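You operate a simulated robot arm through the tools that you are given. There is no shell and no other tool. Be economical: measure what you need, move in short steps, check, and stop when the job is done.

You run a simulated two-armed robot. Do the job below in one go: nothing can be reset, and whatever is moved stays where it is left.

JOB
Take the blue peg on the top of the wooden bench and put it away on the low shelf under the near printer. Take the red sign on the floor of the blue tray and put it away on the shelf below the winder. Put the tub marked "Use" from the floor of the blue tray on top of the black frame and the tub marked "Waste" on the low stand. Take the cream eraser and put it on top of the purple pad. Stack the ink carton labelled "Black" from the belt ahead of the hood on top of the ink carton labelled "Yellow". Take the orange block and put it on top of the barred film. Take the white block marked "25 mm" from the top of the finishing bench and leave it on top of the wide platen. Take the lid off the striped bottle and lay it down on the top of the finishing bench. Put two of the white bottles from the top of the finishing bench on the top of the near printer. Take the pink pad on the top of the white bench and put it away on the top of the wooden bench. Push the roller flap shut. Any order will do. Set down upright: white bottle, pink pad.
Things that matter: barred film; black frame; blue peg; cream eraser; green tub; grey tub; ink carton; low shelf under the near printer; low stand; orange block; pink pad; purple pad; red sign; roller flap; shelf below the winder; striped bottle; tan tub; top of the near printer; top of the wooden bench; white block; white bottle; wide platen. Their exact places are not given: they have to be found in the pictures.

It is judged by the outcome, as a careful person would: the job done as asked, and still so three seconds after it is handed in. It fails if anything else is knocked over, pushed out of place, dropped, spilled or broken. Lids that push on must go on centred and level and be pressed home; caps that screw on are set level and turned clockwise until they are tight.

ROBOT AND FRAMES
Two 6-joint arms with fingered hands on one trunk, on a base that drives. Base frame: it is fixed to the floor where the robot stands at the start and does not move with it; the origin is under the middle of the robot, x ahead of it, y to its left, z up. Readings come in mm, degrees, newtons and seconds.
The left shoulder is at the start at [94, 157, 1248], the right one opposite. Places, roughly: barred film [5250, -3500, 1250]; black frame (19x15x5 cm) [1700, -700, 800]; blue peg (3x3x9 cm) [700, 200, 900]; cream eraser (4x3x8 cm) [1700, -2200, 800]; green tub, grey tub, tan tub [1500, -500, 750]; ink carton [-500, -1750, 1000]; low shelf under the near printer (160x16 cm) [2000, -4620, 360]; low stand [600, 2300, 300]; orange block (6x3x8 cm) [1300, -4600, 400]; pink pad (7x5x5 cm) [-300, -6900, 900]; purple pad (5x4x5 cm) [1900, -2200, 800]; red sign [750, -750, 750]; roller flap [1600, 2200, 1100]; shelf below the winder [1600, 4700, 500]; striped bottle (8x8x16 cm) [2500, -6700, 900]; top of the near printer (140x18 cm) [1940, -4840, 1140]; top of the wooden bench [1200, 300, 900]; white block [2250, -6750, 750]; white bottle [2500, -6500, 1000]; wide platen [5250, -3000, 1000]. Payload 4 kg a hand.
Tool frame (each hand has its own): the origin (TCP) lies between the finger pads and is the grasp point; the fingertips stand 26 mm ahead of it; z points along the fingers, y is the line along which they close. The gripper opens to 132 mm. The gripper's body begins 73 mm behind the TCP. The gripper is a hand of 3 fingers: y runs from the thumb to the fingers, the wrist lies at [0, 0, -224] in the tool frame, and closing takes about 1.5 s.
Orientation is told as [roll, pitch, yaw] about the base's x, y, z axes, in that order, counted from this pose: with the fingers straight down and closing along the base's y, the tool's x points along the base's -x, its y along +y and its z along -z.

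CONTROLS
- The arms move only by the tool send_rows. It takes "left_commands", "right_commands" or both (then of equal length, played together; a hand with none holds still); each is a list of rows, each a list of 6 numbers: the turn, a rotation vector about the tool's x, y, z in degrees, then the shift along the tool's x, y, z in mm. In form: [[wx, wy, wz, tx, ty, tz], ...]. A call has 1 to 12 rows; each row shifts and turns the commanded pose from where the row before left it, along the tool's axes as they then stand. "left_jaw" and "right_jaw" are, for a hand that has rows, the gripper command, from -1 (fully open) to 1 (shut), values between in proportion, set as the call begins (left out, the last holds). A row lasts 0.2 s, in which the tool goes at most 50 mm and 8.6 degrees; a call with a longer step from one row to the next is refused whole, and so is a gripper value outside its range. A pose out of reach is approached as far as the arm can. The call stops where the force on the tool passes 40 N (or 10 N more than at its start, if that is more) or the arm is blocked; 0.2 s more then pass. The fingers move at their own pace (about 153 mm/s each) and stop on an object; they squeeze with about 31 N. The grip force told is the motor's: it shows also when the fingers shut on nothing. Time passes only in rows, and 0.2 s behind the last, so rows that do not move let the fingers close. It gives the time, the measured TCP pose, the force on the tool (base axes), the opening and the grip force at its end, in the units of the frame above (readings bear some noise), with the torque about the TCP (base axes, N m) and any sound that the robot's microphone picked up.
- Cameras (640 x 400 px; columns grow to the right, rows downward): "scene" is now at [154.5, 12.1, 1542.5]; the picture's right is [0.10, -0.99, -0.00], its down [-0.79, -0.08, -0.61] and it looks along [0.61, 0.07, -0.79] (base axes); focal length 280 px, centre (320, 200). "left" rides on the left gripper at [-61, 3, -92] in its tool frame; the picture's right is [-0.05, -1.00, 0.00], its down [0.83, -0.04, -0.55] and it looks along [0.55, -0.03, 0.83] (tool axes); focal length 230 px, centre (320, 200). "right" rides on the right gripper at [62, 3, -92] in its tool frame; the picture's right is [-0.05, 1.00, 0.00], its down [-0.83, -0.04, -0.56] and it looks along [-0.55, -0.03, 0.83] (tool axes); focal length 230 px, centre (320, 200).
- capture(camera): a new picture of that camera. It takes no simulated time.
- lift_body(by): slides the trunk up (or, below 0, down) by that many mm; the arms and the scene camera ride with it, the base frame stays. It gives what a move gives, with no picture.
- drive_base(legs): drives the robot by 1 to 6 legs, each [ahead, turn to the left] in mm and degrees, along the robot's own axes; the way and the turn of a leg run together, so that a leg with both is an arc; at most 1500 mm and 180 degrees a leg. The arms and the cameras ride along, it lands a little off, and it stops where it bumps. It gives what a move gives.
- finger_targets(finger1, finger2, thumb_bend, hand): sets how far each is bent, from 0 (flat) to 100 (curled in); at 30 the hand is open as for a grip, at 70 the pads meet at the TCP. One left out holds its place. A second passes; each finger stops where it meets its share of the squeeze, and holds until it gets a number again. A gripper value or a shape takes the hand back. It gives what a move gives, with no picture; readings hold the bend of each and the force on the fingers (four entries, about 0 where the hand has none), thumb and palm.
- set_grasp(shape, hand): the hand has 3 fingers and takes this shape, open, in about a second: jaw (thumb against the fingers, like two jaws); tri (thumb and two fingers); tip (a fingertip pinch); poke (one finger out to press); point (the index stretched); flat (the hand flat); cup (the hand cupped); fist (a fist). The gripper value then closes the fingers along that shape, each until it touches; the sizes above hold for jaw. It gives what a move gives, with no picture.
- pan_tilt(pan, tilt): turns the head with the scene camera to pan (to the left, within 86 degrees either way) and tilt (down, from -29 to 69), counted from straight ahead of the robot. It gives what a move gives.
- locate(camera, pixels): for up to 12 pixels [column, row] of the newest picture of that camera ("zoom" is the newest enlarged one), the place [x, y, z] in the base frame of the surface seen there, good to about 2 mm. It takes no simulated time.
- inspect(camera, box): a new picture of the part [left, top, right, bottom] of that camera's present view, enlarged. It takes no simulated time.
- hand_in(): hands the job in; it is judged then, once.

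Go step by step. Measure first, check grasps and placings, and put right what went wrong. The budget is 378 turns and 352 pictures, counting those below and the enlarged ones. Unless the task says otherwise, let go and move clear before handing in.

The tools are called after "Emit:" by a JSON object that holds its "method" and its "body". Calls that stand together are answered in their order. send_rows: Moves the arms, as the interface text tells. Its arguments: {"type":"object","properties":{"left_commands":{"type":"array","items":{"type":"array","items":{"type":"number"}}},"left_jaw":{"type":"number"},"right_commands":{"type":"array","items":{"type":"array","items":{"type":"number"}}},"right_jaw":{"type":"number"}},"required":[]} The other tools are called the same way: lift_body (by) slides the trunk up or down; set_grasp (shape, hand) gives the hand a shape; finger_targets (finger1, finger2, thumb_bend, hand) moves the fingers one by one; drive_base (legs) drives the base; pan_tilt (pan, tilt) turns the head that bears the scene camera; capture (camera) takes a picture; locate (camera, pixels) gives the place of the surface under pixels of a picture; inspect (camera, box) takes an enlarged picture of a part of a camera's view; hand_in () hands the job in.

At the start:

```text
t: 0.0
left_tool_pos: [550.3, 226.9, 1157.4]
left_tool_rot: [0.0, 0.1, -0.3]
left_ft_force: [-0.1, -0.9, 0.3]
left_torque: [0.01, -0.02, -0.02]
left_opening: 131.9
left_gripper_force: 0.2
left_shape: jaw
left_bend: [30.0, 30.0, 30.0]
left_finger forces: [0.0, 0.0, 0.0, 0.0, 0.1, 0.1]
right_tool_pos: [393.3, -212.8, 1114.9]
right_tool_rot: [0.0, 2.1, -0.4]
right_ft_force: [-0.1, 0.7, 0.0]
right_torque: [-0.01, 0.02, 0.01]
right_opening: 131.8
right_gripper_force: 0.1
right_shape: jaw
right_bend: [30.0, 30.0, 30.0]
right_finger forces: [0.0, 0.0, 0.0, 0.0, 0.0, 0.1]
trunk travel left (down, up): [-783.0, 57.0]
robot x, y, heading: [-1.9, -2.6, 0.1]
head pan, tilt: [5.9, 51.0]
```

scene: 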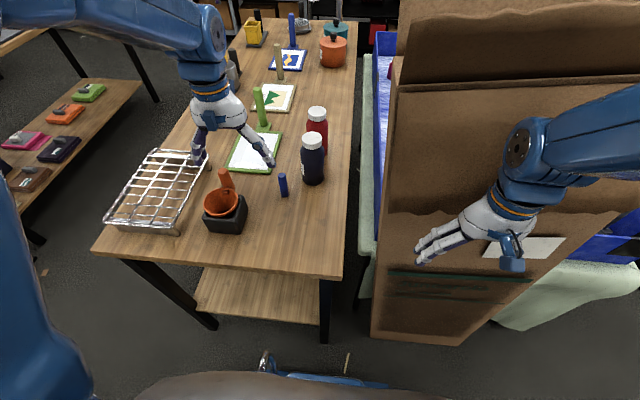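
right: 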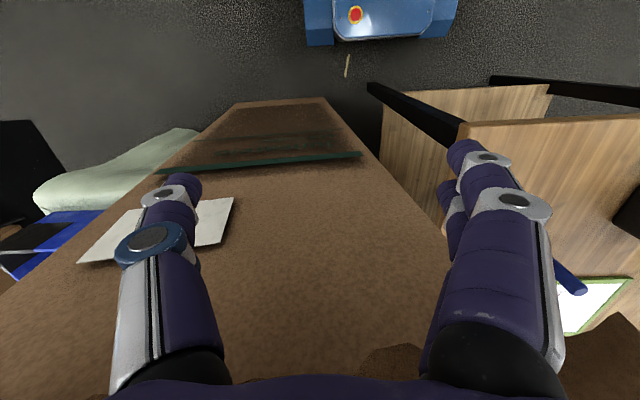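
left: 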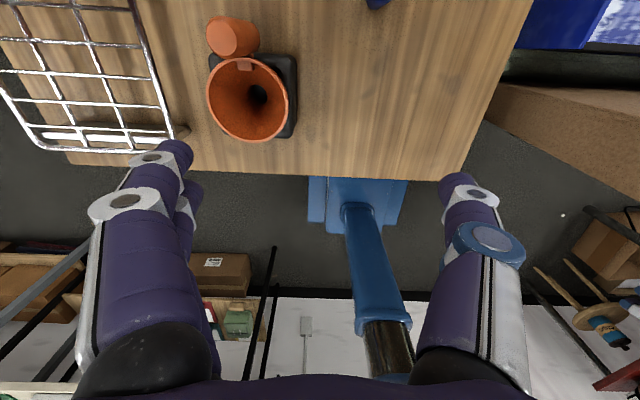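

The picture shows the wooden bench ahead with the blue peg near (283,185) and another blue one at (292,30). I locate the peg and surroundings first.

Emit:
{"method": "locate", "body": {"camera": "scene", "pixels": [[283, 175], [284, 194], [312, 140], [317, 115], [300, 250], [200, 150], [253, 130], [382, 60], [366, 200], [226, 200], [350, 60], [440, 280]]}}

Emit:
{"method": "pan_tilt", "body": {"pan": -30, "tilt": 25}}

Emit:
{"method": "capture", "body": {"camera": "scene"}}

```text
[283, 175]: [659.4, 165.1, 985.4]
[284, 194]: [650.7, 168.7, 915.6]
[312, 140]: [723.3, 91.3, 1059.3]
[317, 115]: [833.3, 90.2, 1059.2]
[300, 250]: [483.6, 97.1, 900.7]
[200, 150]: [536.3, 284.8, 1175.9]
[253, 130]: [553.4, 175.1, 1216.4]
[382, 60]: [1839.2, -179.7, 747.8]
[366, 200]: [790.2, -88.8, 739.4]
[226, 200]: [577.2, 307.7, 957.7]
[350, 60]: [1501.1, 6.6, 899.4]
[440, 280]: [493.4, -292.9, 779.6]
```

```text
t: 1.0
left_tool_pos: [529.2, 226.2, 1164.9]
left_tool_rot: [0.0, -1.0, -0.2]
left_ft_force: [-0.4, 0.6, -0.3]
left_torque: [-0.05, -0.03, 0.0]
left_opening: 132.1
left_gripper_force: 0.1
left_shape: jaw
left_bend: [30.0, 30.0, 30.0]
left_finger forces: [0.0, 0.0, 0.0, 0.0, 0.0, 0.1]
right_tool_pos: [362.9, -211.5, 1100.8]
right_tool_rot: [-0.1, 5.4, -0.4]
right_ft_force: [0.0, -0.1, -0.2]
right_torque: [0.04, 0.01, -0.04]
right_opening: 132.1
right_gripper_force: 0.0
right_shape: jaw
right_bend: [30.0, 30.0, 30.0]
right_finger forces: [0.0, 0.0, 0.0, 0.0, 0.1, 0.0]
trunk travel left (down, up): [-783.0, 57.0]
robot x, y, heading: [-1.5, 4.1, -0.1]
head pan, tilt: [-30.0, 25.0]
```

```text
348 pictures are left
```

scene: 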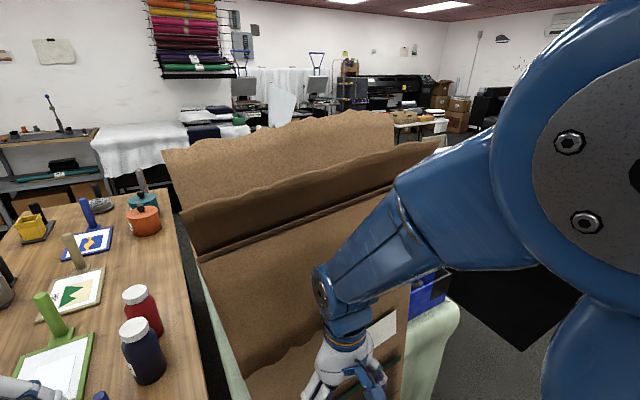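

The view shows the cardboard bin between me and the tray, with the right arm blocking. I look around more.

Emit:
{"method": "pan_tilt", "body": {"pan": 20, "tilt": 20}}

Emit:
{"method": "capture", "body": {"camera": "scene"}}

Emit:
{"method": "pan_tilt", "body": {"pan": 85, "tilt": 20}}

Emit:
{"method": "capture", "body": {"camera": "scene"}}

Emit:
{"method": "pan_tilt", "body": {"pan": -85, "tilt": 20}}

Emit:
{"method": "capture", "body": {"camera": "scene"}}

```text
t: 2.2
left_tool_pos: [529.0, 225.8, 1166.0]
left_tool_rot: [0.0, -0.8, -0.3]
left_ft_force: [-0.1, 0.0, -0.4]
left_torque: [0.02, 0.05, 0.02]
left_opening: 131.9
left_gripper_force: 0.0
left_shape: jaw
left_bend: [30.0, 30.0, 30.0]
left_finger forces: [0.0, 0.0, 0.1, 0.0, 0.1, 0.0]
right_tool_pos: [364.1, -214.3, 1100.0]
right_tool_rot: [0.0, 5.4, -0.4]
right_ft_force: [1.1, -0.9, 0.0]
right_torque: [0.02, -0.01, 0.01]
right_opening: 131.6
right_gripper_force: 0.1
right_shape: jaw
right_bend: [30.0, 30.0, 30.0]
right_finger forces: [0.1, 0.0, 0.0, 0.0, 0.1, 0.1]
trunk travel left (down, up): [-783.0, 57.0]
robot x, y, heading: [1.7, 3.4, 0.1]
head pan, tilt: [20.0, 20.0]
```

```text
347 pictures are left
```

scene: 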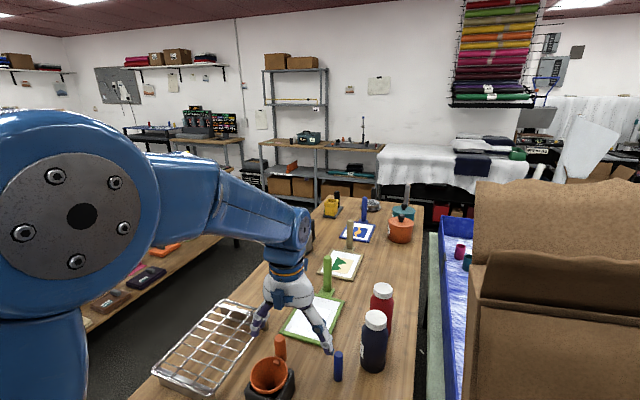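

```text
t: 3.6
left_tool_pos: [529.6, 226.8, 1165.7]
left_tool_rot: [0.0, -0.9, -0.3]
left_ft_force: [-0.9, -0.9, 0.1]
left_torque: [0.0, 0.02, 0.03]
left_opening: 131.9
left_gripper_force: 0.2
left_shape: jaw
left_bend: [30.0, 30.0, 30.0]
left_finger forces: [0.0, 0.0, 0.0, 0.1, 0.1, 0.1]
right_tool_pos: [363.9, -213.5, 1099.8]
right_tool_rot: [0.1, 5.5, -0.4]
right_ft_force: [0.8, 0.3, 0.5]
right_torque: [0.01, -0.01, -0.02]
right_opening: 132.1
right_gripper_force: 0.1
right_shape: jaw
right_bend: [30.0, 30.0, 30.0]
right_finger forces: [0.0, 0.1, 0.0, 0.0, 0.1, 0.1]
trunk travel left (down, up): [-783.0, 57.0]
robot x, y, heading: [3.5, 2.1, 0.3]
head pan, tilt: [85.0, 20.0]
```

```text
346 pictures are left
```

scene: 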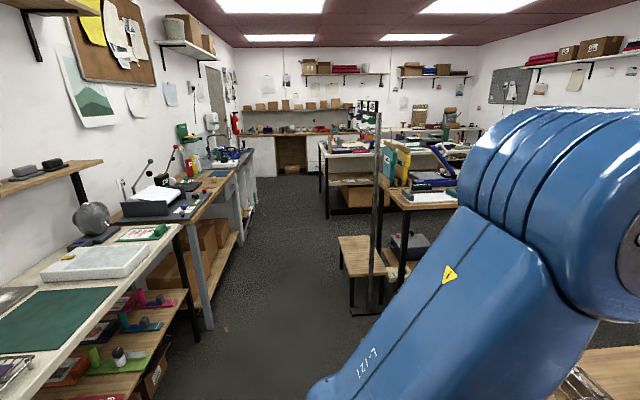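

```text
t: 6.1
left_tool_pos: [530.1, 227.4, 1165.9]
left_tool_rot: [0.0, -0.9, -0.3]
left_ft_force: [0.1, -0.1, 0.1]
left_torque: [0.02, 0.04, -0.01]
left_opening: 131.8
left_gripper_force: 0.0
left_shape: jaw
left_bend: [30.0, 30.0, 30.0]
left_finger forces: [0.1, 0.1, 0.0, 0.1, 0.0, 0.0]
right_tool_pos: [364.2, -213.3, 1101.1]
right_tool_rot: [-0.1, 5.5, -0.5]
right_ft_force: [0.0, 0.7, 0.5]
right_torque: [-0.01, 0.06, 0.02]
right_opening: 131.9
right_gripper_force: 0.1
right_shape: jaw
right_bend: [30.0, 30.0, 30.0]
right_finger forces: [0.0, 0.0, 0.0, 0.0, 0.0, 0.0]
trunk travel left (down, up): [-783.0, 57.0]
robot x, y, heading: [1.2, 2.4, 0.1]
head pan, tilt: [-85.0, 20.0]
```

```text
345 pictures are left
```

scene: 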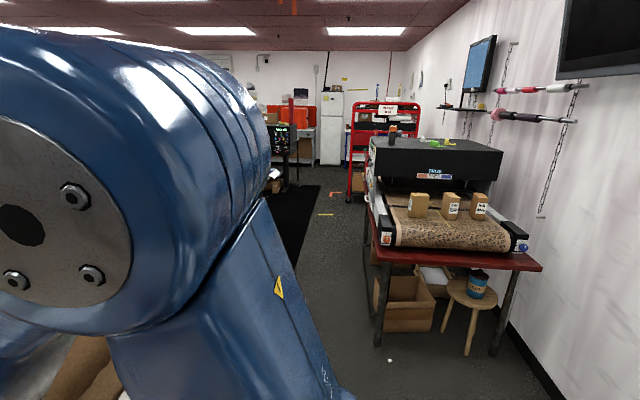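

The belt dryer with three ink cartons is at (420-480,205); I locate them and floor points for a map.

Emit:
{"method": "locate", "body": {"camera": "scene", "pixels": [[418, 205], [450, 205], [479, 205], [370, 250], [380, 340], [500, 350], [540, 265], [360, 290], [310, 250], [470, 290], [300, 150], [380, 150]]}}

Emit:
{"method": "inspect", "body": {"camera": "scene", "box": [360, 120, 560, 280]}}

Emit:
{"method": "pan_tilt", "body": {"pan": 84, "tilt": 30}}

Emit:
{"method": "capture", "body": {"camera": "scene"}}

Emit:
{"method": "locate", "body": {"camera": "scene", "pixels": [[355, 200], [340, 260], [395, 190], [330, 180], [250, 320], [200, 280], [150, 120], [100, 220], [410, 150], [255, 130], [180, 330], [430, 100]]}}

```text
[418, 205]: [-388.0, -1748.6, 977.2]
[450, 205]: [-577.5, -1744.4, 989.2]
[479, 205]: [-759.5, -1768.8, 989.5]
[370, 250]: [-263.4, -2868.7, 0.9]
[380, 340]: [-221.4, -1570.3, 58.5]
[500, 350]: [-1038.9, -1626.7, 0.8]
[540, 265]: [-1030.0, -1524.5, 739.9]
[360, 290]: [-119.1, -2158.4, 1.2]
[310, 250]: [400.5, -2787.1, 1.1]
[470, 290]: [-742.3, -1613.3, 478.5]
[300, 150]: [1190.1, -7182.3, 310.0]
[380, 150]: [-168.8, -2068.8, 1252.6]
```

```text
2.50 times, centred on (460, 200) of scene
```

zoom: 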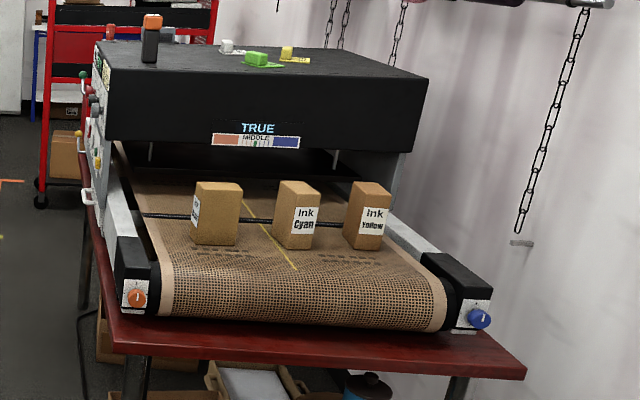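

```text
t: 8.7
left_tool_pos: [530.8, 226.3, 1166.2]
left_tool_rot: [0.0, -0.9, -0.3]
left_ft_force: [0.4, -0.3, -0.7]
left_torque: [0.0, 0.01, 0.0]
left_opening: 131.8
left_gripper_force: 0.2
left_shape: jaw
left_bend: [30.0, 30.0, 30.0]
left_finger forces: [0.0, 0.1, 0.1, 0.1, 0.0, 0.0]
right_tool_pos: [364.6, -212.7, 1099.9]
right_tool_rot: [0.1, 5.6, -0.4]
right_ft_force: [0.0, 0.3, 1.0]
right_torque: [-0.03, 0.01, -0.03]
right_opening: 131.9
right_gripper_force: 0.0
right_shape: jaw
right_bend: [30.0, 30.0, 30.0]
right_finger forces: [0.1, 0.0, 0.0, 0.0, 0.0, 0.1]
trunk travel left (down, up): [-783.0, 57.0]
robot x, y, heading: [1.7, 1.9, 0.1]
head pan, tilt: [84.0, 30.0]
```

```text
343 pictures are left
```

scene: 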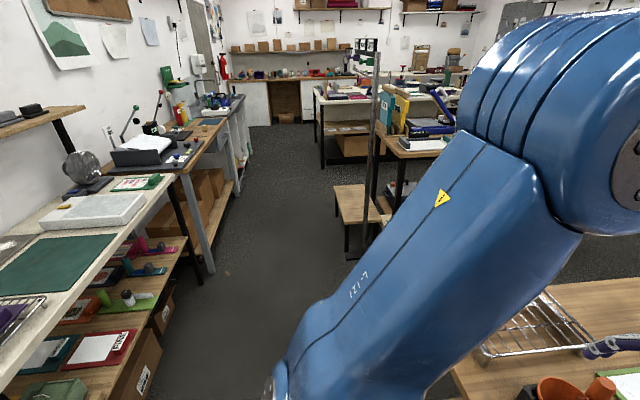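

```text
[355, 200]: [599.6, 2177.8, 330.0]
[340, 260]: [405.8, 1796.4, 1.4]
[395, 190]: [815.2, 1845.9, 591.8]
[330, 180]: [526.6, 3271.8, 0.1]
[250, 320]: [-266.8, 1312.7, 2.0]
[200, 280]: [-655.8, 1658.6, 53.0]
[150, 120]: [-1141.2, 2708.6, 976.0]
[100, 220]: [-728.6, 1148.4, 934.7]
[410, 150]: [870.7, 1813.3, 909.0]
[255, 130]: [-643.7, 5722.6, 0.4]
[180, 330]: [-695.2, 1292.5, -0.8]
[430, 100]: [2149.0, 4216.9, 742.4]
```

I have a map of the north and the dryer. Now I back up, tuck the arms a bit and go see the tray from the south side.

Emit:
{"method": "drive_base", "body": {"legs": [[-350, 0]]}}

Emit:
{"method": "send_rows", "body": {"left_commands": [[0, 0, 0, 40, 0, 0], [0, 0, 0, 40, 0, 0], [0, 0, 0, 40, 0, 0], [0, 0, 0, 40, 0, 0]], "right_commands": [[0, 0, 0, 0, 0, 0], [0, 0, 0, 0, 0, 0], [0, 0, 0, 0, 0, 0], [0, 0, 0, 0, 0, 0]]}}

Emit:
{"method": "pan_tilt", "body": {"pan": -20, "tilt": 30}}

Emit:
{"method": "capture", "body": {"camera": "scene"}}

```text
t: 11.0
left_tool_pos: [177.9, 228.8, 1164.3]
left_tool_rot: [0.0, -0.9, 0.0]
left_ft_force: [-0.3, -0.1, 0.2]
left_torque: [-0.01, 0.01, -0.06]
left_opening: 131.9
left_gripper_force: 0.1
left_shape: jaw
left_bend: [30.0, 30.0, 30.0]
left_finger forces: [0.0, 0.0, 0.0, 0.1, 0.0, 0.0]
right_tool_pos: [13.3, -211.6, 1098.2]
right_tool_rot: [-0.1, 5.6, -0.1]
right_ft_force: [0.2, 0.4, 0.6]
right_torque: [0.01, 0.02, 0.03]
right_opening: 132.1
right_gripper_force: 0.1
right_shape: jaw
right_bend: [30.0, 30.0, 30.0]
right_finger forces: [0.1, 0.0, 0.1, 0.0, 0.2, 0.0]
trunk travel left (down, up): [-783.0, 57.0]
robot x, y, heading: [-350.9, -0.7, 0.2]
head pan, tilt: [84.0, 30.0]
```

```text
t: 12.0
left_tool_pos: [47.0, 228.7, 1116.1]
left_tool_rot: [0.0, 0.0, 0.1]
left_ft_force: [-0.4, -0.1, 0.3]
left_torque: [0.0, -0.03, 0.01]
left_opening: 131.8
left_gripper_force: 0.0
left_shape: jaw
left_bend: [30.0, 30.0, 30.0]
left_finger forces: [0.1, 0.0, 0.1, 0.0, 0.1, 0.0]
left hand out of reach, approached as far as the arm can: row 2, 3, 4
right_tool_pos: [-20.4, -213.0, 1086.5]
right_tool_rot: [0.0, 8.8, -0.2]
right_ft_force: [0.5, -0.2, -0.6]
right_torque: [0.0, -0.03, 0.02]
right_opening: 132.1
right_gripper_force: 0.0
right_shape: jaw
right_bend: [30.0, 30.0, 30.0]
right_finger forces: [0.1, 0.0, 0.0, 0.1, 0.0, 0.0]
trunk travel left (down, up): [-783.0, 57.0]
robot x, y, heading: [-351.2, 1.4, 0.4]
head pan, tilt: [84.0, 30.0]
```

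```text
t: 13.8
left_tool_pos: [48.3, 227.9, 1115.3]
left_tool_rot: [0.0, 0.2, 0.0]
left_ft_force: [0.1, 0.3, -0.3]
left_torque: [0.0, 0.03, 0.0]
left_opening: 132.0
left_gripper_force: 0.0
left_shape: jaw
left_bend: [30.0, 30.0, 30.0]
left_finger forces: [0.0, 0.0, 0.1, 0.0, 0.0, 0.0]
right_tool_pos: [-19.8, -213.2, 1086.6]
right_tool_rot: [-0.1, 8.9, -0.1]
right_ft_force: [-0.4, 0.0, 0.6]
right_torque: [0.03, -0.01, 0.0]
right_opening: 131.9
right_gripper_force: 0.1
right_shape: jaw
right_bend: [30.0, 30.0, 30.0]
right_finger forces: [0.1, 0.0, 0.0, 0.0, 0.0, 0.0]
trunk travel left (down, up): [-783.0, 57.0]
robot x, y, heading: [-354.0, 2.1, 0.2]
head pan, tilt: [-20.0, 30.0]
```

```text
342 pictures are left
```

scene: 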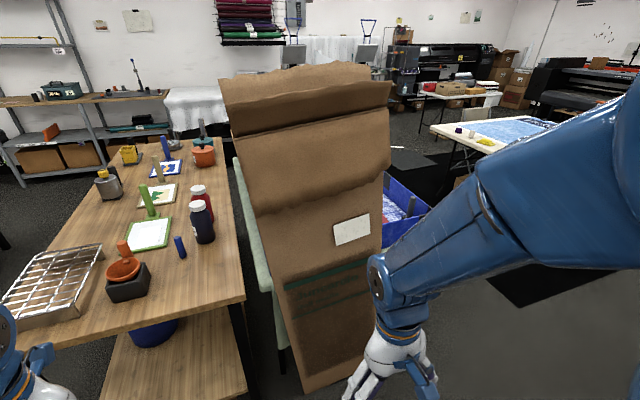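

A cardboard stands before the blue tray. I locate edges of it, the tray and the table further right.

Emit:
{"method": "locate", "body": {"camera": "scene", "pixels": [[222, 80], [368, 65], [390, 100], [300, 390], [375, 340], [390, 180], [425, 200], [400, 240], [430, 130], [545, 120], [470, 150], [515, 300]]}}

Emit:
{"method": "pan_tilt", "body": {"pan": -60, "tilt": 30}}

Emit:
{"method": "capture", "body": {"camera": "scene"}}

```text
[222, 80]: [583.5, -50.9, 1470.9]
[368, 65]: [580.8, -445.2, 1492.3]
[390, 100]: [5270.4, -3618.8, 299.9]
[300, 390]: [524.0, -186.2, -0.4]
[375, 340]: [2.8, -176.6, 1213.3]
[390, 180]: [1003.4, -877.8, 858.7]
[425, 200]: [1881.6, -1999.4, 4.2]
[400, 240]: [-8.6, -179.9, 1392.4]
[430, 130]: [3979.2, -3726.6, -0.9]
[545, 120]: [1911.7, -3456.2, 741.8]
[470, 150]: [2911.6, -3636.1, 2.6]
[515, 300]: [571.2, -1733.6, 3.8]
```

```text
t: 14.9
left_tool_pos: [49.3, 226.9, 1115.9]
left_tool_rot: [0.0, 0.1, -0.1]
left_ft_force: [0.3, -0.1, 0.2]
left_torque: [0.02, 0.03, -0.03]
left_opening: 132.1
left_gripper_force: 0.1
left_shape: jaw
left_bend: [30.0, 30.0, 30.0]
left_finger forces: [0.0, 0.0, 0.1, 0.1, 0.0, 0.0]
right_tool_pos: [-20.6, -212.7, 1086.0]
right_tool_rot: [-0.1, 8.9, 0.0]
right_ft_force: [-0.3, 0.1, -0.1]
right_torque: [-0.03, 0.0, 0.03]
right_opening: 132.2
right_gripper_force: 0.1
right_shape: jaw
right_bend: [30.0, 30.0, 30.0]
right_finger forces: [0.1, 0.0, 0.0, 0.0, 0.0, 0.1]
trunk travel left (down, up): [-783.0, 57.0]
robot x, y, heading: [-355.8, 2.0, 0.3]
head pan, tilt: [-60.0, 30.0]
```

```text
341 pictures are left
```

scene: 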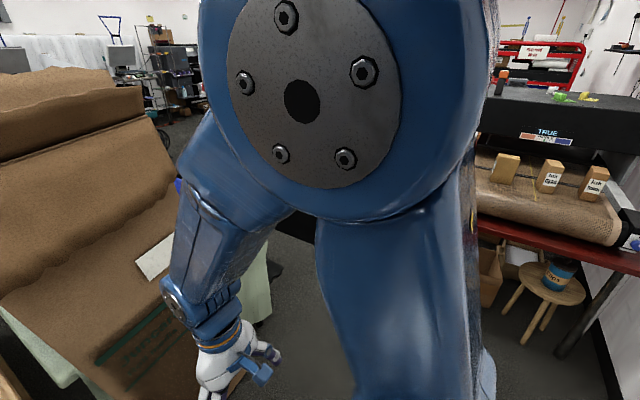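

The path south lies between the cardboard (x≈500) and dryer (x≈-220,y<-1500). I drive there and look at the tray from its south side.

Emit:
{"method": "drive_base", "body": {"legs": [[0, -70], [1300, 0], [0, 45]]}}

Emit:
{"method": "pan_tilt", "body": {"pan": 20, "tilt": 30}}

Emit:
{"method": "capture", "body": {"camera": "scene"}}

```text
t: 26.9
left_tool_pos: [520.4, -1209.8, 1116.3]
left_tool_rot: [0.0, 0.0, -27.4]
left_ft_force: [0.0, -0.2, 0.0]
left_torque: [0.01, 0.0, 0.02]
left_opening: 131.7
left_gripper_force: 0.1
left_shape: jaw
left_bend: [30.0, 30.0, 30.0]
left_finger forces: [0.0, 0.1, 0.1, 0.1, 0.0, 0.0]
right_tool_pos: [268.3, -1576.2, 1090.6]
right_tool_rot: [-0.1, 7.2, -27.5]
right_ft_force: [0.3, -0.4, -0.9]
right_torque: [0.01, 0.0, -0.01]
right_opening: 132.0
right_gripper_force: 0.1
right_shape: jaw
right_bend: [30.0, 30.0, 30.0]
right_finger forces: [0.0, 0.1, 0.0, 0.0, 0.0, 0.0]
trunk travel left (down, up): [-783.0, 57.0]
robot x, y, heading: [56.1, -1230.5, -26.9]
head pan, tilt: [-60.0, 30.0]
```

```text
t: 28.4
left_tool_pos: [493.0, -1195.6, 1101.8]
left_tool_rot: [0.0, 3.4, -27.5]
left_ft_force: [0.8, -0.6, -0.2]
left_torque: [0.01, -0.02, 0.02]
left_opening: 132.0
left_gripper_force: 0.0
left_shape: jaw
left_bend: [30.0, 30.0, 30.0]
left_finger forces: [0.0, 0.0, 0.1, 0.0, 0.1, 0.0]
right_tool_pos: [240.2, -1562.6, 1078.9]
right_tool_rot: [0.1, 10.5, -27.4]
right_ft_force: [-0.4, -0.4, -0.6]
right_torque: [-0.05, 0.0, -0.02]
right_opening: 132.0
right_gripper_force: 0.0
right_shape: jaw
right_bend: [30.0, 30.0, 30.0]
right_finger forces: [0.0, 0.0, 0.0, 0.0, 0.0, 0.0]
trunk travel left (down, up): [-783.0, 57.0]
robot x, y, heading: [57.1, -1228.9, -26.8]
head pan, tilt: [20.0, 30.0]
```

```text
340 pictures are left
```

scene: 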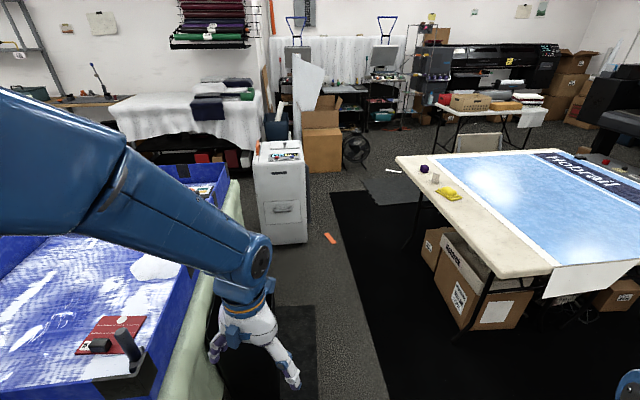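

The tray is to my left with a red plaque at (110,340); the table with the purple pad is ahead. I pan to see the tray better.

Emit:
{"method": "locate", "body": {"camera": "scene", "pixels": [[435, 178], [424, 168], [448, 193], [112, 322], [130, 345], [230, 210], [195, 380], [280, 200], [400, 160], [522, 272], [205, 192], [270, 380]]}}

Emit:
{"method": "pan_tilt", "body": {"pan": 65, "tilt": 30}}

Emit:
{"method": "capture", "body": {"camera": "scene"}}

Emit:
{"method": "capture", "body": {"camera": "left"}}

```text
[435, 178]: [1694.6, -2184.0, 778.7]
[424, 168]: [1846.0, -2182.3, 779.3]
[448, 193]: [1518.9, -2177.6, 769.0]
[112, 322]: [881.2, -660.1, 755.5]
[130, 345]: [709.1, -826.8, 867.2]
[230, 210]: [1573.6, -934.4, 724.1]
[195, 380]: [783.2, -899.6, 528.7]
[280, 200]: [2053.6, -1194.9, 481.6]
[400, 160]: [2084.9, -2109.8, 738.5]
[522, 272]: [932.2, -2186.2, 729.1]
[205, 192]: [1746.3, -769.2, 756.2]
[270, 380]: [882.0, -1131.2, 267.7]
```

```text
t: 29.5
left_tool_pos: [494.2, -1196.3, 1100.6]
left_tool_rot: [0.0, 3.4, -27.6]
left_ft_force: [0.3, 0.8, 0.6]
left_torque: [0.03, 0.0, 0.02]
left_opening: 131.8
left_gripper_force: 0.1
left_shape: jaw
left_bend: [30.0, 30.0, 30.0]
left_finger forces: [0.0, 0.0, 0.1, 0.1, 0.1, 0.1]
right_tool_pos: [240.0, -1562.9, 1078.5]
right_tool_rot: [0.0, 10.5, -27.5]
right_ft_force: [0.7, 0.3, 0.9]
right_torque: [0.0, 0.02, 0.0]
right_opening: 132.0
right_gripper_force: 0.0
right_shape: jaw
right_bend: [30.0, 30.0, 30.0]
right_finger forces: [0.0, 0.0, 0.0, 0.0, 0.0, 0.0]
trunk travel left (down, up): [-783.0, 57.0]
robot x, y, heading: [54.2, -1228.1, -27.2]
head pan, tilt: [65.0, 30.0]
```

```text
339 pictures are left
```

scene: 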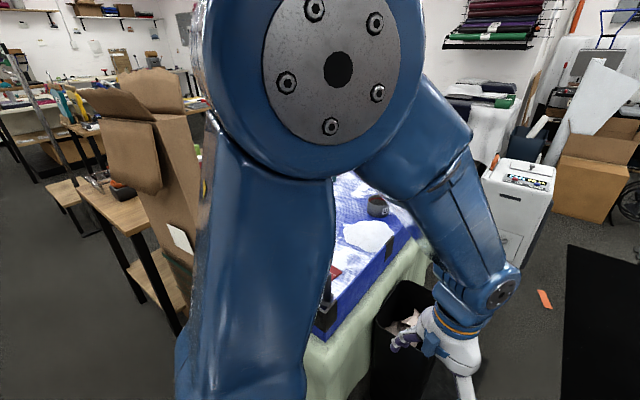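

```text
338 pictures are left
```

left: 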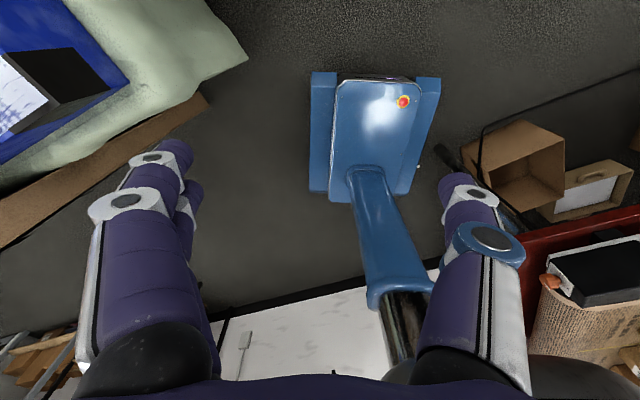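

Eraser (1695,-2184), pad (1846,-2182) and tray are found. The dryer is close, so I do the ink cartons first: reverse to about (-400,-1000) and face south.

Emit:
{"method": "drive_base", "body": {"legs": [[-510, 0], [0, -63]]}}

Emit:
{"method": "pan_tilt", "body": {"pan": 0, "tilt": 40}}

Emit:
{"method": "capture", "body": {"camera": "scene"}}

```text
t: 35.5
left_tool_pos: [-167.5, -1384.5, 1105.5]
left_tool_rot: [0.0, 1.9, -90.0]
left_ft_force: [0.0, 0.1, 0.7]
left_torque: [0.01, -0.01, 0.0]
left_opening: 132.0
left_gripper_force: 0.1
left_shape: jaw
left_bend: [30.0, 30.0, 30.0]
left_finger forces: [0.1, 0.1, 0.0, 0.0, 0.0, 0.0]
right_tool_pos: [-608.6, -1328.2, 1082.3]
right_tool_rot: [-0.1, 8.7, -90.1]
right_ft_force: [0.7, -0.5, 0.8]
right_torque: [-0.01, 0.0, -0.02]
right_opening: 132.2
right_gripper_force: 0.1
right_shape: jaw
right_bend: [30.0, 30.0, 30.0]
right_finger forces: [0.0, 0.0, 0.1, 0.0, 0.0, 0.0]
trunk travel left (down, up): [-783.0, 57.0]
robot x, y, heading: [-392.1, -1002.0, -89.8]
head pan, tilt: [65.0, 30.0]
```

```text
t: 36.9
left_tool_pos: [-167.6, -1354.4, 1091.4]
left_tool_rot: [0.0, 5.2, -90.0]
left_ft_force: [-0.4, -0.3, 0.4]
left_torque: [-0.01, -0.02, -0.01]
left_opening: 132.0
left_gripper_force: 0.0
left_shape: jaw
left_bend: [30.0, 30.0, 30.0]
left_finger forces: [0.0, 0.0, 0.0, 0.0, 0.1, 0.0]
right_tool_pos: [-609.8, -1297.2, 1070.9]
right_tool_rot: [0.0, 12.0, -90.1]
right_ft_force: [0.4, 0.7, 0.1]
right_torque: [-0.02, -0.02, 0.03]
right_opening: 131.8
right_gripper_force: 0.1
right_shape: jaw
right_bend: [30.0, 30.0, 30.0]
right_finger forces: [0.1, 0.0, 0.0, 0.0, 0.0, 0.1]
trunk travel left (down, up): [-783.0, 57.0]
robot x, y, heading: [-392.1, -999.4, -89.8]
head pan, tilt: [0.0, 40.0]
```

```text
337 pictures are left
```

scene: 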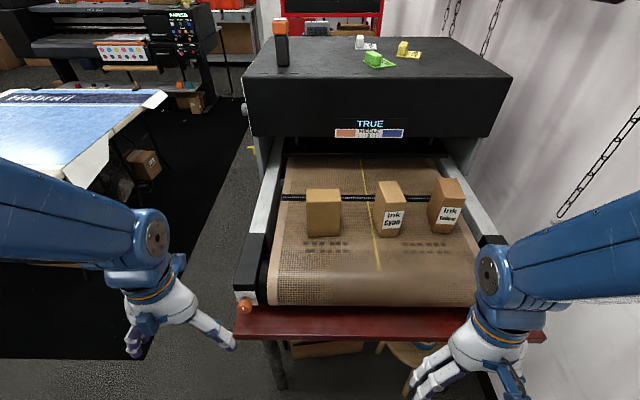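

The three cartons stand at (323,212), (390,210), (447,205). I locate faces and tops.

Emit:
{"method": "locate", "body": {"camera": "scene", "pixels": [[323, 192], [308, 204], [340, 204], [323, 220], [383, 185], [390, 225], [443, 183], [433, 190], [463, 200], [448, 215], [340, 189], [308, 190]]}}

Emit:
{"method": "inspect", "body": {"camera": "scene", "box": [260, 150, 500, 270]}}

```text
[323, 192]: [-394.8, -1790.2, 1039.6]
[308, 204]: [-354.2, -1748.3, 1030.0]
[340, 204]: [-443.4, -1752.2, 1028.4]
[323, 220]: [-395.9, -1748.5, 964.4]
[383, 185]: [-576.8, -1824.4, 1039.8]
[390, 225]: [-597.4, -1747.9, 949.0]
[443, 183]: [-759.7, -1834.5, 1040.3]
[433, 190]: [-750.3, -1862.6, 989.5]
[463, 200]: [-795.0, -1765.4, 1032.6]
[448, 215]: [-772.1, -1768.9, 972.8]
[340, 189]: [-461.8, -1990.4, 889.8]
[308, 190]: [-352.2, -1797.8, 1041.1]
```

```text
2.67 times, centred on (380, 210) of scene
```

zoom: 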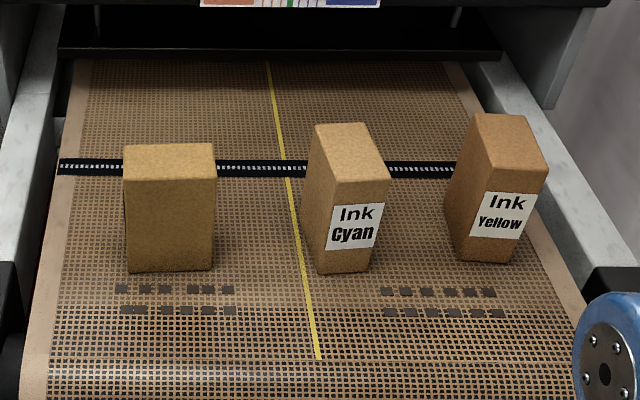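

Emit:
{"method": "locate", "body": {"camera": "zoom", "pixels": [[128, 148], [208, 147], [128, 172], [212, 178], [478, 118], [522, 118], [487, 160], [542, 162], [320, 126], [362, 126], [333, 176], [384, 178]]}}

```text
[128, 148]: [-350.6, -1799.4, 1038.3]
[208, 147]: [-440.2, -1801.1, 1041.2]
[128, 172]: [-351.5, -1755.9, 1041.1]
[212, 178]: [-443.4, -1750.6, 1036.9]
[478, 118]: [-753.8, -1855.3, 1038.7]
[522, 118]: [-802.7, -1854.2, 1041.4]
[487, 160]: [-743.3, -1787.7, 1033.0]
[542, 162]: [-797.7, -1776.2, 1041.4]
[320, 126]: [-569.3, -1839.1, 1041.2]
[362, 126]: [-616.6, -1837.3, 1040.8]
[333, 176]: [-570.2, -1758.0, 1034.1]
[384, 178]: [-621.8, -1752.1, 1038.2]
```

Black is centred at (-397,-1775), long side along x, top 1040; Yellow at (-774,-1815), long side along y. I move 150 ahead, raise the trunk and straighten the right hand.

Emit:
{"method": "drive_base", "body": {"legs": [[150, 0]]}}

Emit:
{"method": "lift_body", "body": {"by": 50}}

Emit:
{"method": "send_rows", "body": {"right_commands": [[0, -6, 0, 0, 0, -30], [0, -6, 0, 0, 0, -30]]}}

```text
t: 38.2
left_tool_pos: [-166.7, -1487.8, 1104.5]
left_tool_rot: [0.0, 2.8, -90.0]
left_ft_force: [0.0, -0.8, 1.6]
left_torque: [0.06, -0.01, -0.02]
left_opening: 131.8
left_gripper_force: 0.2
left_shape: jaw
left_bend: [30.0, 30.0, 30.0]
left_finger forces: [0.0, 0.0, 0.0, 0.1, 0.0, 0.0]
right_tool_pos: [-608.1, -1430.5, 1079.8]
right_tool_rot: [0.0, 9.7, -90.0]
right_ft_force: [0.9, -0.9, 0.0]
right_torque: [0.08, -0.03, 0.01]
right_opening: 131.8
right_gripper_force: 0.1
right_shape: jaw
right_bend: [30.0, 30.0, 30.0]
right_finger forces: [0.0, 0.0, 0.0, 0.1, 0.0, 0.0]
trunk travel left (down, up): [-783.0, 57.0]
robot x, y, heading: [-390.5, -1155.3, -89.6]
head pan, tilt: [0.0, 40.0]
```

```text
t: 39.1
left_tool_pos: [-165.2, -1512.9, 1137.7]
left_tool_rot: [0.0, 6.0, -89.9]
left_ft_force: [1.4, 0.6, -1.7]
left_torque: [-0.07, 0.01, 0.02]
left_opening: 132.1
left_gripper_force: 0.1
left_shape: jaw
left_bend: [30.0, 30.0, 30.0]
left_finger forces: [0.0, 0.0, 0.0, 0.0, 0.0, 0.1]
right_tool_pos: [-610.0, -1454.9, 1118.2]
right_tool_rot: [0.0, 12.7, -90.1]
right_ft_force: [-0.1, 1.1, -2.0]
right_torque: [-0.09, -0.01, -0.01]
right_opening: 132.1
right_gripper_force: 0.0
right_shape: jaw
right_bend: [30.0, 30.0, 30.0]
right_finger forces: [0.0, 0.1, 0.1, 0.0, 0.1, 0.0]
trunk travel left (down, up): [-833.0, 7.0]
robot x, y, heading: [-390.0, -1154.3, -89.5]
head pan, tilt: [0.0, 40.0]
```

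```text
t: 39.8
left_tool_pos: [-165.2, -1482.8, 1137.3]
left_tool_rot: [0.0, 6.7, -90.1]
left_ft_force: [0.1, 0.9, -0.2]
left_torque: [-0.01, -0.01, 0.0]
left_opening: 132.1
left_gripper_force: 0.1
left_shape: jaw
left_bend: [30.0, 30.0, 30.0]
left_finger forces: [0.0, 0.1, 0.0, 0.0, 0.0, 0.0]
right_tool_pos: [-610.1, -1488.5, 1113.2]
right_tool_rot: [-0.1, -2.1, -89.9]
right_ft_force: [0.2, 1.7, 0.6]
right_torque: [-0.05, 0.02, -0.01]
right_opening: 131.8
right_gripper_force: 0.1
right_shape: jaw
right_bend: [30.0, 30.0, 30.0]
right_finger forces: [0.0, 0.0, 0.0, 0.0, 0.0, 0.0]
right hand out of reach, approached as far as the arm can: row 1, 2
trunk travel left (down, up): [-833.0, 7.0]
robot x, y, heading: [-386.3, -1152.5, -89.7]
head pan, tilt: [0.0, 40.0]
```

Emit:
{"method": "send_rows", "body": {"right_commands": [[0, 0, 0, -40, 0, 0], [0, 0, 0, -40, 0, -10], [0, 0, 0, -37, 30, -10], [0, 0, 0, -35, 35, -10], [0, 0, 0, -35, 37, 0], [0, 0, 0, -35, 37, 0], [0, 0, 0, -35, 37, 0], [0, 0, 0, -30, 37, 0]]}}

Emit:
{"method": "capture", "body": {"camera": "scene"}}

```text
refused: row 4 steps farther than a row can; nothing moved
```

```text
335 pictures are left
```

scene: 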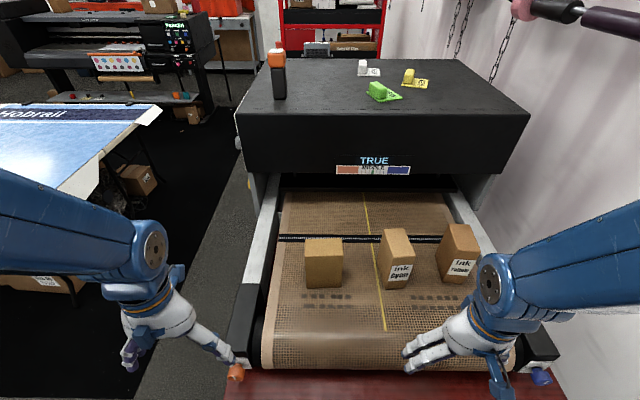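

Step limit refused it; I resend with smaller steps.

Emit:
{"method": "send_rows", "body": {"right_commands": [[0, 0, 0, -40, 0, 0], [0, 0, 0, -40, 0, -10], [0, 0, 0, -37, 25, -10], [0, 0, 0, -35, 30, -10], [0, 0, 0, -30, 35, 0], [0, 0, 0, -30, 35, 0], [0, 0, 0, -30, 35, 0], [0, 0, 0, -30, 35, 0]]}}

Emit:
{"method": "capture", "body": {"camera": "scene"}}

```text
t: 41.8
left_tool_pos: [-166.0, -1446.7, 1121.9]
left_tool_rot: [-0.1, 11.3, -89.9]
left_ft_force: [-0.7, 0.9, 0.3]
left_torque: [0.01, -0.02, 0.02]
left_opening: 132.0
left_gripper_force: 0.0
left_shape: jaw
left_bend: [30.0, 30.0, 30.0]
left_finger forces: [0.0, 0.1, 0.0, 0.0, 0.0, 0.0]
right_tool_pos: [-457.8, -1755.4, 1182.3]
right_tool_rot: [6.3, -2.3, -96.3]
right_ft_force: [-1.0, 0.7, 0.1]
right_torque: [-0.01, 0.0, 0.01]
right_opening: 132.0
right_gripper_force: 0.1
right_shape: jaw
right_bend: [30.0, 30.0, 30.0]
right_finger forces: [0.2, 0.1, 0.0, 0.1, 0.1, 0.0]
right hand out of reach, approached as far as the arm can: row 8
trunk travel left (down, up): [-833.0, 7.0]
robot x, y, heading: [-389.0, -1148.3, -89.7]
head pan, tilt: [0.0, 40.0]
stopped in row 8 (right hand): the arm was blocked; the commanded pose is now the measured one
```

```text
334 pictures are left
```

scene: 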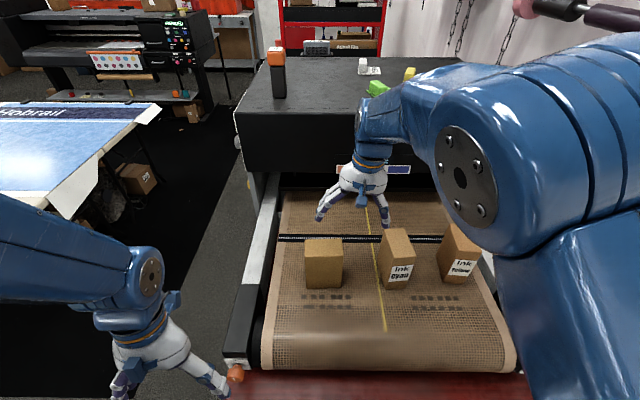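

The arm was blocked while crossing leftwards. I turn the robot 15° left so both cartons lie in front of the right arm.

Emit:
{"method": "drive_base", "body": {"legs": [[0, 15]]}}

Emit:
{"method": "capture", "body": {"camera": "right"}}

```text
t: 43.1
left_tool_pos: [-91.7, -1392.2, 1124.4]
left_tool_rot: [0.0, 9.3, -74.4]
left_ft_force: [1.1, -0.4, 0.0]
left_torque: [-0.02, 0.02, -0.01]
left_opening: 131.6
left_gripper_force: 0.0
left_shape: jaw
left_bend: [30.0, 30.0, 30.0]
left_finger forces: [0.1, 0.1, 0.1, 0.0, 0.0, 0.0]
right_tool_pos: [-294.1, -1755.9, 1188.7]
right_tool_rot: [6.4, -3.0, -80.8]
right_ft_force: [-0.4, -0.2, 0.0]
right_torque: [0.02, -0.01, 0.0]
right_opening: 131.7
right_gripper_force: 0.1
right_shape: jaw
right_bend: [30.0, 30.0, 30.0]
right_finger forces: [0.1, 0.1, 0.0, 0.0, 0.0, 0.0]
trunk travel left (down, up): [-833.0, 7.0]
robot x, y, heading: [-392.6, -1150.4, -74.2]
head pan, tilt: [0.0, 40.0]
```

```text
333 pictures are left
```

right: 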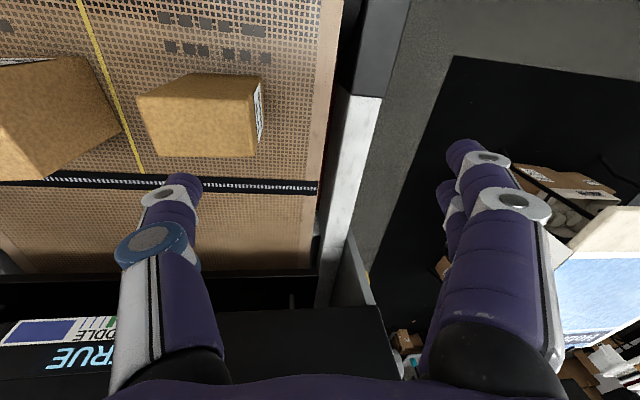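

The hand camera shows Black below with its label on +x side. I level the hand and move over Black.

Emit:
{"method": "send_rows", "body": {"right_commands": [[3.2, 1.5, 4.6, 0, 0, 0], [3.2, 1.5, 4.6, 0, 0, 0], [0, 0, 0, -6, -34, 20], [0, 0, 0, -6, -34, 20], [0, 0, 0, -7, -35, 20]]}}

Emit:
{"method": "capture", "body": {"camera": "right"}}

```text
t: 44.3
left_tool_pos: [-98.7, -1371.1, 1116.3]
left_tool_rot: [0.0, 11.4, -74.4]
left_ft_force: [-0.4, -0.6, 0.2]
left_torque: [-0.01, 0.01, 0.03]
left_opening: 132.2
left_gripper_force: 0.0
left_shape: jaw
left_bend: [30.0, 30.0, 30.0]
left_finger forces: [0.0, 0.0, 0.0, 0.0, 0.1, 0.0]
right_tool_pos: [-404.6, -1757.4, 1134.5]
right_tool_rot: [0.3, -0.4, -89.9]
right_ft_force: [-0.8, -0.9, -0.7]
right_torque: [0.02, -0.03, 0.02]
right_opening: 131.9
right_gripper_force: 0.1
right_shape: jaw
right_bend: [30.0, 30.0, 30.0]
right_finger forces: [0.1, 0.0, 0.1, 0.0, 0.0, 0.0]
trunk travel left (down, up): [-833.0, 7.0]
robot x, y, heading: [-391.5, -1150.6, -74.2]
head pan, tilt: [0.0, 40.0]
```

```text
332 pictures are left
```

right: 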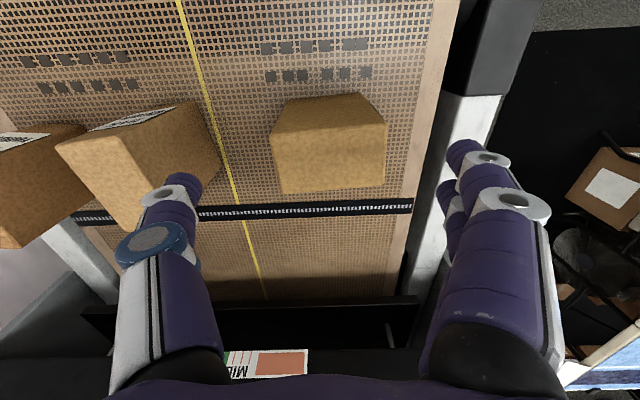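

Nearly centred. I shift 7 mm to +x, 18 mm ahead, and go down to z≈1002, then close.

Emit:
{"method": "send_rows", "body": {"right_commands": [[0, 0, 0, -18, 7, 0], [0, 0, 0, 0, 0, 40], [0, 0, 0, 0, 0, 40], [0, 0, 0, 0, 0, 40], [0, 0, 0, 0, 0, 12]]}}

Emit:
{"method": "capture", "body": {"camera": "right"}}

```text
t: 45.5
left_tool_pos: [-97.5, -1367.3, 1117.0]
left_tool_rot: [-0.1, 11.2, -74.6]
left_ft_force: [-0.1, -0.7, -0.6]
left_torque: [0.01, -0.02, -0.01]
left_opening: 131.7
left_gripper_force: 0.0
left_shape: jaw
left_bend: [30.0, 30.0, 30.0]
left_finger forces: [0.0, 0.1, 0.0, 0.0, 0.1, 0.1]
right_tool_pos: [-395.7, -1773.7, 1005.6]
right_tool_rot: [0.4, -0.8, -89.9]
right_ft_force: [-2.8, -3.0, 13.9]
right_torque: [0.08, 0.35, 0.07]
right_opening: 131.8
right_gripper_force: 0.0
right_shape: jaw
right_bend: [30.0, 30.0, 30.0]
right_finger forces: [0.9, 2.0, 0.0, 0.0, 10.9, 0.0]
trunk travel left (down, up): [-833.0, 7.0]
robot x, y, heading: [-391.2, -1149.9, -73.8]
head pan, tilt: [0.0, 40.0]
```

```text
331 pictures are left
```

right: 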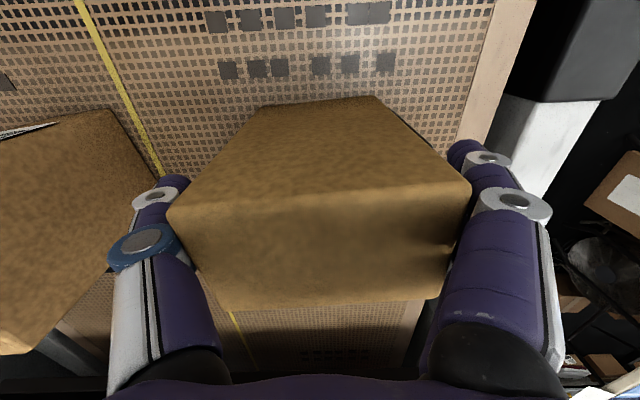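

The thumb feels 11 N, touching the carton's edge. I lift 10 mm and close.

Emit:
{"method": "send_rows", "body": {"right_commands": [[0, 0, 0, 0, 0, -10], [0, 0, 0, 0, 0, 0]]}}

Emit:
{"method": "send_rows", "body": {"right_commands": [[0, 0, 0, 0, 0, 0], [0, 0, 0, 0, 0, 0], [0, 0, 0, 0, 0, 0], [0, 0, 0, 0, 0, 0], [0, 0, 0, 0, 0, 0], [0, 0, 0, 0, 0, 0], [0, 0, 0, 0, 0, 0]], "right_jaw": 1}}

Emit:
{"method": "capture", "body": {"camera": "right"}}

```text
t: 46.1
left_tool_pos: [-97.7, -1368.4, 1116.1]
left_tool_rot: [0.0, 11.3, -74.6]
left_ft_force: [0.3, 0.4, -0.2]
left_torque: [0.0, -0.02, -0.01]
left_opening: 131.9
left_gripper_force: 0.1
left_shape: jaw
left_bend: [30.0, 30.0, 30.0]
left_finger forces: [0.0, 0.1, 0.1, 0.0, 0.0, 0.0]
right_tool_pos: [-394.0, -1773.0, 1014.5]
right_tool_rot: [0.3, -0.4, -89.8]
right_ft_force: [-0.5, -0.6, 0.1]
right_torque: [0.01, 0.01, 0.07]
right_opening: 132.1
right_gripper_force: 0.1
right_shape: jaw
right_bend: [30.0, 30.0, 30.0]
right_finger forces: [0.0, 0.1, 0.0, 0.0, 0.2, 0.0]
trunk travel left (down, up): [-833.0, 7.0]
robot x, y, heading: [-391.1, -1151.0, -74.0]
head pan, tilt: [0.0, 40.0]
```

```text
t: 47.7
left_tool_pos: [-96.1, -1369.0, 1116.3]
left_tool_rot: [-0.1, 11.4, -74.6]
left_ft_force: [0.6, 0.0, -0.8]
left_torque: [0.02, 0.02, -0.01]
left_opening: 132.1
left_gripper_force: 0.2
left_shape: jaw
left_bend: [30.0, 30.0, 30.0]
left_finger forces: [0.0, 0.0, 0.0, 0.1, 0.1, 0.0]
right_tool_pos: [-394.5, -1774.1, 1014.0]
right_tool_rot: [0.4, -0.5, -89.9]
right_ft_force: [0.2, 1.3, -0.1]
right_torque: [0.04, -0.09, 0.08]
right_opening: 95.8
right_gripper_force: 30.8
right_shape: jaw
right_bend: [67.0, 67.0, 61.0]
right_finger forces: [13.9, 14.0, 0.0, 0.0, 28.2, 0.0]
trunk travel left (down, up): [-833.0, 7.0]
robot x, y, heading: [-390.4, -1146.5, -74.0]
head pan, tilt: [0.0, 40.0]
```

```text
330 pictures are left
```

right: 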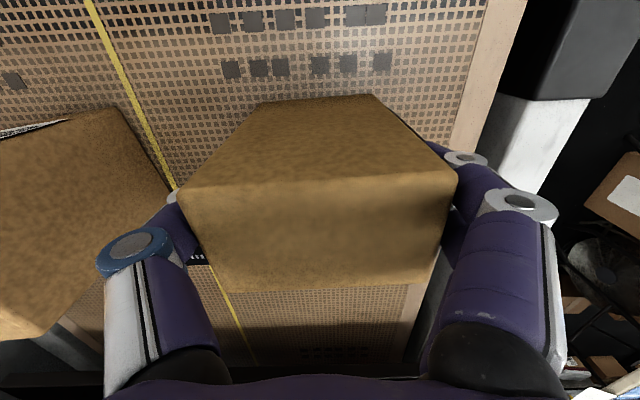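

Gripped (95.8 mm). I lift 185 and see.

Emit:
{"method": "send_rows", "body": {"right_commands": [[0, 0, 0, 0, 0, -20], [0, 0, 0, 0, 0, -40], [0, 0, 0, 0, 0, -40], [0, 0, 0, 0, 0, -40], [0, 0, 0, 0, 0, -40]]}}

Emit:
{"method": "send_rows", "body": {"right_commands": [[0, 0, 0, 0, -40, 0], [0, 0, 0, 0, -40, 0], [0, 0, 0, 0, -40, 0], [0, 0, 0, 0, -40, 0], [0, 0, 0, 0, -40, 0], [0, 0, 0, 0, -40, 0], [0, 0, 0, -10, -40, 0], [0, 0, 0, -10, -40, 0], [0, 0, 0, -10, -40, 0], [0, 0, 0, -10, -19, 0]]}}

Emit:
{"method": "capture", "body": {"camera": "right"}}

```text
t: 48.9
left_tool_pos: [-97.3, -1368.4, 1115.8]
left_tool_rot: [-0.1, 11.2, -74.6]
left_ft_force: [0.5, 0.2, -0.5]
left_torque: [-0.02, 0.02, 0.01]
left_opening: 131.9
left_gripper_force: 0.1
left_shape: jaw
left_bend: [30.0, 30.0, 30.0]
left_finger forces: [0.1, 0.0, 0.1, 0.1, 0.0, 0.0]
right_tool_pos: [-397.8, -1772.6, 1198.7]
right_tool_rot: [0.3, -0.4, -89.9]
right_ft_force: [-0.4, 0.4, -5.5]
right_torque: [0.03, -0.01, 0.0]
right_opening: 95.7
right_gripper_force: 30.9
right_shape: jaw
right_bend: [67.0, 67.0, 61.0]
right_finger forces: [13.9, 14.5, 0.0, 0.0, 28.6, 0.0]
trunk travel left (down, up): [-833.0, 7.0]
robot x, y, heading: [-392.5, -1154.4, -73.9]
head pan, tilt: [0.0, 40.0]
```

```text
t: 51.1
left_tool_pos: [-96.9, -1370.6, 1115.3]
left_tool_rot: [0.0, 11.4, -74.5]
left_ft_force: [1.3, 0.4, -0.2]
left_torque: [-0.02, -0.01, -0.03]
left_opening: 132.2
left_gripper_force: 0.0
left_shape: jaw
left_bend: [30.0, 30.0, 30.0]
left_finger forces: [0.0, 0.0, 0.1, 0.1, 0.0, 0.1]
right_tool_pos: [-774.7, -1818.4, 1193.1]
right_tool_rot: [0.4, -0.5, -89.5]
right_ft_force: [-1.3, 0.1, -5.9]
right_torque: [0.04, 0.0, 0.01]
right_opening: 95.9
right_gripper_force: 30.8
right_shape: jaw
right_bend: [67.0, 67.0, 61.0]
right_finger forces: [14.3, 14.7, 0.0, 0.0, 28.9, 0.0]
trunk travel left (down, up): [-833.0, 7.0]
robot x, y, heading: [-392.0, -1147.2, -74.1]
head pan, tilt: [0.0, 40.0]
```

```text
329 pictures are left
```

right: 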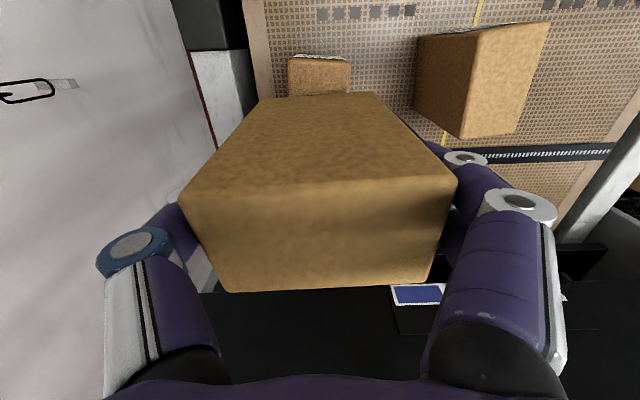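

Now above Yellow with ~29 mm clearance. I rotate 86° so Black's long side aligns with Yellow's.

Emit:
{"method": "send_rows", "body": {"right_commands": [[0, 0, -8, 0, 0, 0], [0, 0, -8, 0, 0, 0], [0, 0, -8, 0, 0, 0], [0, 0, -8, 0, 0, 0], [0, 0, -8, 0, 0, 0], [0, 0, -8, 0, 0, 0], [0, 0, -8, 0, 0, 0], [0, 0, -8, 0, 0, 0], [0, 0, -8, 0, 0, 0], [0, 0, -8, 0, 0, 0], [0, 0, -6, 0, 0, 0]]}}

Emit:
{"method": "capture", "body": {"camera": "scene"}}

```text
t: 53.5
left_tool_pos: [-97.2, -1368.4, 1117.6]
left_tool_rot: [-0.1, 11.2, -74.6]
left_ft_force: [0.0, 0.5, -1.1]
left_torque: [-0.02, -0.02, -0.01]
left_opening: 132.0
left_gripper_force: 0.2
left_shape: jaw
left_bend: [30.0, 30.0, 30.0]
left_finger forces: [0.0, 0.1, 0.0, 0.0, 0.0, 0.0]
right_tool_pos: [-762.8, -1797.8, 1190.4]
right_tool_rot: [-1.0, -0.3, -3.7]
right_ft_force: [-0.2, 0.3, -6.2]
right_torque: [-0.01, 0.03, 0.0]
right_opening: 95.9
right_gripper_force: 30.8
right_shape: jaw
right_bend: [67.0, 67.0, 61.0]
right_finger forces: [14.4, 14.7, 0.1, 0.0, 28.9, 0.0]
right hand out of reach, approached as far as the arm can: row 11
trunk travel left (down, up): [-833.0, 7.0]
robot x, y, heading: [-389.9, -1155.3, -73.9]
head pan, tilt: [0.0, 40.0]
```

```text
328 pictures are left
```

scene: 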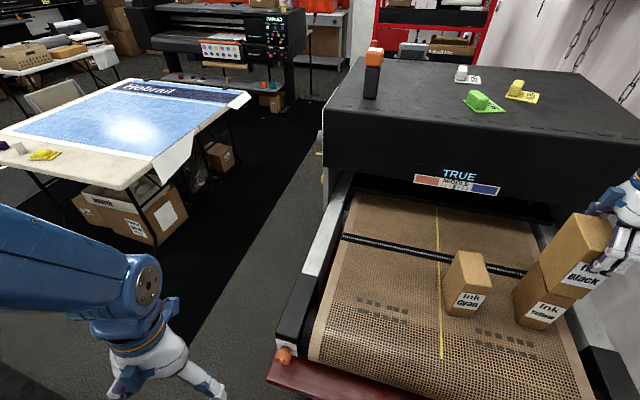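

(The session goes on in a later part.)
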